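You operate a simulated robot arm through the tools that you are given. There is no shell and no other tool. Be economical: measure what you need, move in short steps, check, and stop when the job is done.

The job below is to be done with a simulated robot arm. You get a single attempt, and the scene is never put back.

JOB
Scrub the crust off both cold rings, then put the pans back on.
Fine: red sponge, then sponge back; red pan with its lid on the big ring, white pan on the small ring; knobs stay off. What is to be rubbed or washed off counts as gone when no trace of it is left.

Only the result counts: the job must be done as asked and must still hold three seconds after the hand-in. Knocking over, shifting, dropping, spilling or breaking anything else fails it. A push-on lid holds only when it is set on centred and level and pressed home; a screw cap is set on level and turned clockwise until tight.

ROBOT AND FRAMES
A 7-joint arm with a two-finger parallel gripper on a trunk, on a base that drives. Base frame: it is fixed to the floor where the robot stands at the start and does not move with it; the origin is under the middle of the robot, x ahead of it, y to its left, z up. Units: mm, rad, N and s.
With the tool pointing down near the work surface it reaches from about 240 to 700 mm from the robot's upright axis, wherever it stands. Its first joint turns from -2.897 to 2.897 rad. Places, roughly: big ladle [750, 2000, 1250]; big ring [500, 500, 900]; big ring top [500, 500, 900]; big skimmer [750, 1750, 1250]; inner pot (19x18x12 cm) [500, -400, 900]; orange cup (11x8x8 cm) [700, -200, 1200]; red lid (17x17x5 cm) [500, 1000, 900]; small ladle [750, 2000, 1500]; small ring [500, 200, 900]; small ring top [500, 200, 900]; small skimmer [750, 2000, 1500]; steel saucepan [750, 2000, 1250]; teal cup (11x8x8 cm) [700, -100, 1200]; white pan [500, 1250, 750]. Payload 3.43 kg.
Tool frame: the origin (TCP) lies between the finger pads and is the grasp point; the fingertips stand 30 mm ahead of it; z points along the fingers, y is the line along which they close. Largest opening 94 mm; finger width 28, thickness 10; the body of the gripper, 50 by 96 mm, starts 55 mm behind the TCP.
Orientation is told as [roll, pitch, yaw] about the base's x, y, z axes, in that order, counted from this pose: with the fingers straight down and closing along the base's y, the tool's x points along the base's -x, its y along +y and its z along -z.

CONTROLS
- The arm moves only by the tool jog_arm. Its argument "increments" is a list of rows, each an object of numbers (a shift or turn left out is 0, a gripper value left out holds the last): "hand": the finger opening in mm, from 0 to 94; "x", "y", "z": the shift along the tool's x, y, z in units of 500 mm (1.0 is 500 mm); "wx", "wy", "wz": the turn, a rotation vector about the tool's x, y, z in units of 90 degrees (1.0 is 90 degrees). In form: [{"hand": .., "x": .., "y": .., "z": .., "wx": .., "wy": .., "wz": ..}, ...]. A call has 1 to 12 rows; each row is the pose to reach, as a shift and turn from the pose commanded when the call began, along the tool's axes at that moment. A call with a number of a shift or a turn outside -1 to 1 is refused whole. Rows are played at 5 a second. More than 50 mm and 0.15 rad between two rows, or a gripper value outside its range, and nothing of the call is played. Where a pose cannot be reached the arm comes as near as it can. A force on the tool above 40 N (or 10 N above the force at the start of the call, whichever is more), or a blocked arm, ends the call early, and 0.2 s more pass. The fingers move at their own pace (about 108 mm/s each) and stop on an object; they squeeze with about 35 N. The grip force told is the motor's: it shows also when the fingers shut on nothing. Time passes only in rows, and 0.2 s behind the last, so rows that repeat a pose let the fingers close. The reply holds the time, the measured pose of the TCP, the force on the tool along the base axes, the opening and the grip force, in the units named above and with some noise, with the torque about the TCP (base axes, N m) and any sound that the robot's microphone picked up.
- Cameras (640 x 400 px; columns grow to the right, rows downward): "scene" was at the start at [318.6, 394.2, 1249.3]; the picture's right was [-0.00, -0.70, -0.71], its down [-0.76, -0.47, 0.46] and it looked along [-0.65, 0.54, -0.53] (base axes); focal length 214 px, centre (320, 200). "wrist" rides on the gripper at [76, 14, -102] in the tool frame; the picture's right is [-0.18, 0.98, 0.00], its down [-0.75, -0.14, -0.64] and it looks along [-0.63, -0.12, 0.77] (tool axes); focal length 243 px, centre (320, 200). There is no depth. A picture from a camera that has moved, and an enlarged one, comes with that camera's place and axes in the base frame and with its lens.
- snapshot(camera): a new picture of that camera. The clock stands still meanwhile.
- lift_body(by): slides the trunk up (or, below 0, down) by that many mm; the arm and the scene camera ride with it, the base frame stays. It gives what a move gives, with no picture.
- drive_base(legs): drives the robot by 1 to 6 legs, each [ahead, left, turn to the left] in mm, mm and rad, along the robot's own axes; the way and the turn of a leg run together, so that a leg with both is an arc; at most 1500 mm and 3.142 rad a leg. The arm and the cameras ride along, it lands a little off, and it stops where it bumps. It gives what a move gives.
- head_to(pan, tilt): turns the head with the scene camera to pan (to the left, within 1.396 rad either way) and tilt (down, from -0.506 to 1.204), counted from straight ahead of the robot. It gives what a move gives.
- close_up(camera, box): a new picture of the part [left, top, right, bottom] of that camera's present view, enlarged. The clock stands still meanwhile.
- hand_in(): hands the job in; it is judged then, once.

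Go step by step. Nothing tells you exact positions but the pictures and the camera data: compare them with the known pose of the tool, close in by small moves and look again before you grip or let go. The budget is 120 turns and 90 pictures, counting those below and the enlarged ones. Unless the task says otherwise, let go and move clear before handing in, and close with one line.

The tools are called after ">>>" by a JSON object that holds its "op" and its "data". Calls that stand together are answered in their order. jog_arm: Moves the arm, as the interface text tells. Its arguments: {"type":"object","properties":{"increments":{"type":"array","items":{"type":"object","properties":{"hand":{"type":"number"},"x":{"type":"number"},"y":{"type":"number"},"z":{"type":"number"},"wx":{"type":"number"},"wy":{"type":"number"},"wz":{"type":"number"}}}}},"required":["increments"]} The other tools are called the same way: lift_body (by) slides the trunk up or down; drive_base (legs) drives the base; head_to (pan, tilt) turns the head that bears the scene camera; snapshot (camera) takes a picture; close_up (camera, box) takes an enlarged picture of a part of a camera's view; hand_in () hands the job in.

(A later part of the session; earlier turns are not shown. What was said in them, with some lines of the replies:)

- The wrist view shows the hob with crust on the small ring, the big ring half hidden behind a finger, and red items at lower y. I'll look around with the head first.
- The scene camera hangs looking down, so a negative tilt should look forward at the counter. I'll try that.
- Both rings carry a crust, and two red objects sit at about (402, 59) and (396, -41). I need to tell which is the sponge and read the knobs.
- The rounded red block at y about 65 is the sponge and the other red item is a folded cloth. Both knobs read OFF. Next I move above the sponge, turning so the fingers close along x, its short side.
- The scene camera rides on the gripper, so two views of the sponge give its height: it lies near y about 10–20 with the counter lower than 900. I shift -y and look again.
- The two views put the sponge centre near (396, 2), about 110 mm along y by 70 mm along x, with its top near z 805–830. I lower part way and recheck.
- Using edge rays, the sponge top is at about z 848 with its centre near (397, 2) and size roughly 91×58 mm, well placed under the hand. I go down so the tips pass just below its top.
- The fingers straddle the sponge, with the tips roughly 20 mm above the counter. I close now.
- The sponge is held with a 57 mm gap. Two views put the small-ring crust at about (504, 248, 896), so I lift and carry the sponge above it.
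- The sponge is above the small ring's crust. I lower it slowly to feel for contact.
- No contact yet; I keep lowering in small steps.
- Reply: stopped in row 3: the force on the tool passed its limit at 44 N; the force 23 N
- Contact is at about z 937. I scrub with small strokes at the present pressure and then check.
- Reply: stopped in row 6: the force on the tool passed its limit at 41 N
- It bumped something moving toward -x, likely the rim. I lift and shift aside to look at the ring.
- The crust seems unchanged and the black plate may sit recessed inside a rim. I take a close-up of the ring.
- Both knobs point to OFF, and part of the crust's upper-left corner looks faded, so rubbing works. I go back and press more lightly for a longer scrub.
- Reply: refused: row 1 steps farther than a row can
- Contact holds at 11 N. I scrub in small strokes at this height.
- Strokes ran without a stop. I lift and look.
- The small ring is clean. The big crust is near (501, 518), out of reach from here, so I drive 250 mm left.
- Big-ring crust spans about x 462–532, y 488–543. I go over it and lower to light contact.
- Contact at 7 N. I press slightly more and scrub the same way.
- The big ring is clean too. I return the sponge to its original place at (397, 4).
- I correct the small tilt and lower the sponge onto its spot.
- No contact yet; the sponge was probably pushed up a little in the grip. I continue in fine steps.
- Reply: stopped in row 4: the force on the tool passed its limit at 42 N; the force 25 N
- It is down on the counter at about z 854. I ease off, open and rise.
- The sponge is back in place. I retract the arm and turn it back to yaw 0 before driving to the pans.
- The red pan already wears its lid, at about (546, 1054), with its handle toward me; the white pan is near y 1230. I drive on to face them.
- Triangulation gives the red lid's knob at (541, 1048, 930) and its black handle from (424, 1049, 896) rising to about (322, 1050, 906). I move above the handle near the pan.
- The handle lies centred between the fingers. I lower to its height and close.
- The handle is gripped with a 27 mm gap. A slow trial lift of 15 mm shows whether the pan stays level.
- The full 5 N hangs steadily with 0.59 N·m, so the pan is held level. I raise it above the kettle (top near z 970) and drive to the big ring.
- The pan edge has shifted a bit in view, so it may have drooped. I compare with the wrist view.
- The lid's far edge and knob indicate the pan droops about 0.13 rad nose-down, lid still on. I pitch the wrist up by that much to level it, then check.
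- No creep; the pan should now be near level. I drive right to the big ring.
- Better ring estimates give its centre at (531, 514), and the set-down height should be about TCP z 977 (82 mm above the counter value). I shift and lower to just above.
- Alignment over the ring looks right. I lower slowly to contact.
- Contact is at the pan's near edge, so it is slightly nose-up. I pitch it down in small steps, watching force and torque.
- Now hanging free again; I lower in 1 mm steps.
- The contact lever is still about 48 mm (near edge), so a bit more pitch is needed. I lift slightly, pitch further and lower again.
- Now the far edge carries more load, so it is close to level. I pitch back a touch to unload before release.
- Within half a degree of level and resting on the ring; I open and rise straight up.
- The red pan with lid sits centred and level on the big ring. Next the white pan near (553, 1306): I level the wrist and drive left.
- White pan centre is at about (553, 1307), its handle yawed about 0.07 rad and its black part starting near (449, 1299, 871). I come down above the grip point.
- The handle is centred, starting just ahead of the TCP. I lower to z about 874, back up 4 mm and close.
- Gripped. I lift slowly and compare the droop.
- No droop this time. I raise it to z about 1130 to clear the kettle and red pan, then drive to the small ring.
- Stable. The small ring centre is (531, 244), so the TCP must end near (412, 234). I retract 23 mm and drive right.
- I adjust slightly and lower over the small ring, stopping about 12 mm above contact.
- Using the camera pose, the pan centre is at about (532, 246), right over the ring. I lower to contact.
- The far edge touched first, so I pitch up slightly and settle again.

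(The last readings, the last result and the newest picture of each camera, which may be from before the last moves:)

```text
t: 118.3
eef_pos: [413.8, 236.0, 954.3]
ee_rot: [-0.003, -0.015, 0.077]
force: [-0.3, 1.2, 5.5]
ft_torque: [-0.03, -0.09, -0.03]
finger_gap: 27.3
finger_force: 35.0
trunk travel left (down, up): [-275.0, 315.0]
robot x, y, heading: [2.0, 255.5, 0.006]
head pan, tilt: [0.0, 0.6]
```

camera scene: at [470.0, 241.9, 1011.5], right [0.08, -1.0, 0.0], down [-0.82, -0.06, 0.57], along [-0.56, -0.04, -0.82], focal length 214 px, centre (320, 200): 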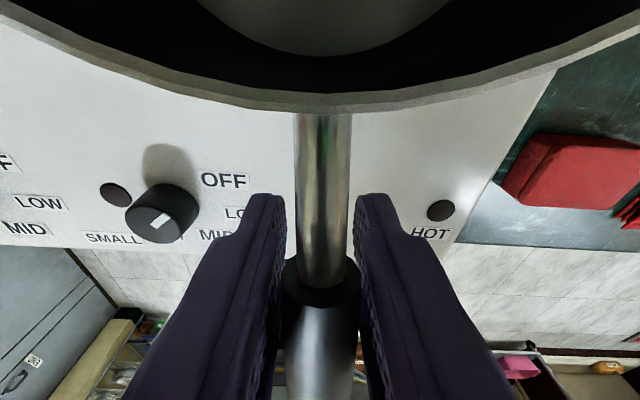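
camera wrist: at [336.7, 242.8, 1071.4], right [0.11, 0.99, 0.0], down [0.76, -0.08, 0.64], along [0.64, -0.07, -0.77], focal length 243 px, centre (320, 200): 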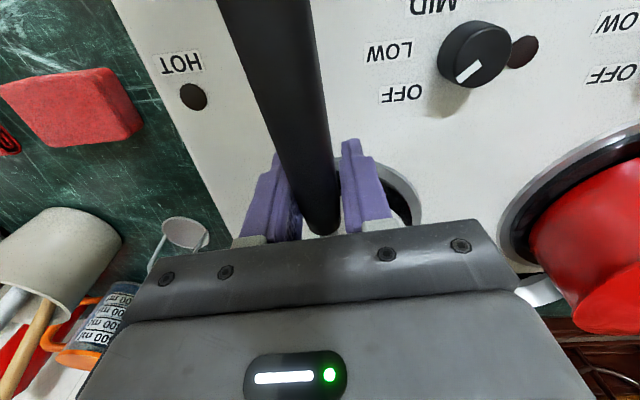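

Both edges are within a degree, and the pan rests on the ring. I open and rise.

>>> {"op": "jog_arm", "data": {"increments": [{"hand": 60}, {"hand": 60}, {"hand": 60}, {"hand": 60, "z": -0.04}, {"hand": 60, "z": -0.1}, {"hand": 60, "z": -0.18}, {"hand": 60, "z": -0.26}, {"hand": 60, "z": -0.34}, {"hand": 60, "z": -0.42}, {"hand": 60, "z": -0.48}]}}

>>> {"op": "head_to", "data": {"pan": 0.0, "tilt": -0.1}}

>>> {"op": "snapshot", "data": {"camera": "scene"}}

>>> {"op": "snapshot", "data": {"camera": "wrist"}}

```text
t: 120.5
eef_pos: [408.3, 236.3, 1193.7]
ee_rot: [-0.002, -0.012, 0.077]
force: [-0.7, 0.3, 0.5]
ft_torque: [-0.02, -0.03, 0.03]
finger_gap: 60.0
finger_force: 0.0
trunk travel left (down, up): [-275.0, 315.0]
robot x, y, heading: [1.6, 248.4, 0.005]
head pan, tilt: [0.0, 0.6]
```

```text
t: 121.6
eef_pos: [410.5, 235.3, 1195.0]
ee_rot: [-0.001, -0.017, 0.076]
force: [0.3, 0.3, 0.5]
ft_torque: [0.0, -0.01, 0.0]
finger_gap: 60.1
finger_force: 0.0
trunk travel left (down, up): [-275.0, 315.0]
robot x, y, heading: [2.8, 251.0, 0.007]
head pan, tilt: [0.0, -0.099]
```

```text
28 pictures are left
camera scene: at [529.4, 247.0, 1239.0], right [0.08, -1.0, 0.0], down [-0.99, -0.08, -0.11], along [0.11, 0.01, -0.99], focal length 214 px, centre (320, 200)
```

scene: 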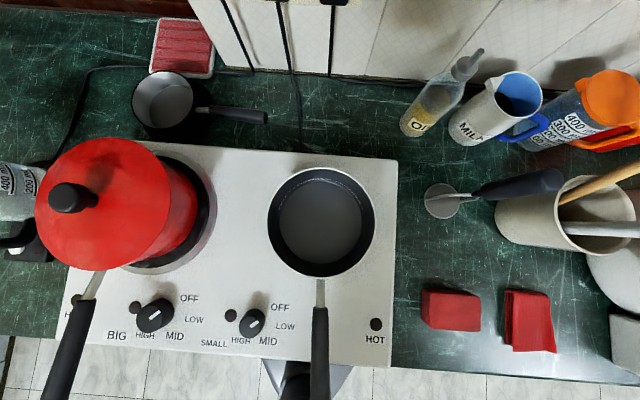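

```text
27 pictures are left
camera wrist: at [331.4, 242.9, 1294.5], right [0.11, 0.99, 0.0], down [0.75, -0.08, 0.65], along [0.65, -0.07, -0.76], focal length 243 px, centre (320, 200)
```

wrist: 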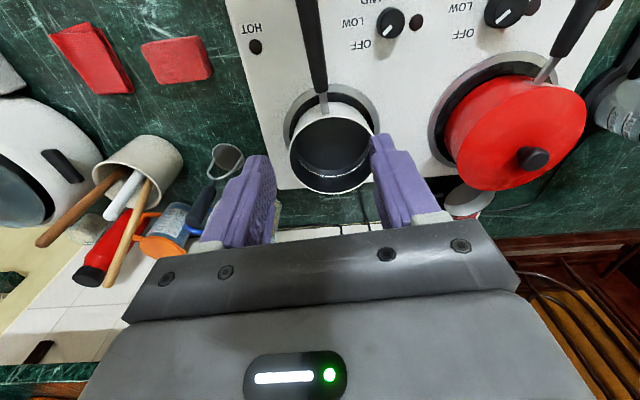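

Both pans are on. I take close-ups to check the red pan's centring, its lid and the knobs.

>>> {"op": "close_up", "data": {"camera": "scene", "box": [20, 110, 300, 360]}}

>>> {"op": "close_up", "data": {"camera": "wrist", "box": [260, 0, 620, 210]}}

```text
1.60 times, centred on (160, 235) of scene
camera zoom: at [529.4, 247.0, 1239.0], right [0.08, -1.0, 0.0], down [-0.99, -0.08, -0.11], along [0.11, 0.01, -0.99], focal length 343 px, centre (576, 144)
```

zoom: 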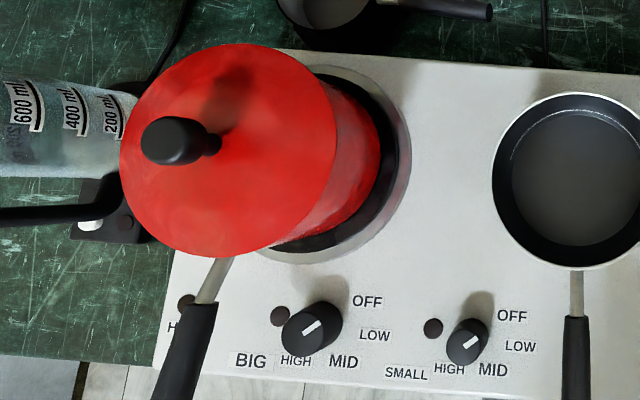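

```text
1.78 times, centred on (440, 105) of wrist
camera zoom: at [331.4, 242.9, 1294.5], right [0.11, 0.99, 0.0], down [0.75, -0.08, 0.65], along [0.65, -0.07, -0.76], focal length 431 px, centre (107, 369)
```

zoom: 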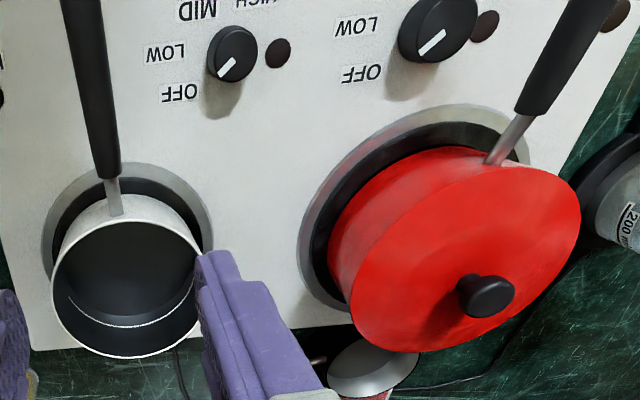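

Both rings are clean, the pans are centred, the lid is on, the sponge is back, the knobs are off and the hand is clear, so I hand in.

>>> {"op": "hand_in", "data": {}}

```text
The job is handed in.
```

I scrubbed the crust off both rings with the red sponge and put the sponge back. The lidded red pan is on the big ring, the white pan is on the small ring, and both knobs are still off; the job is handed in.
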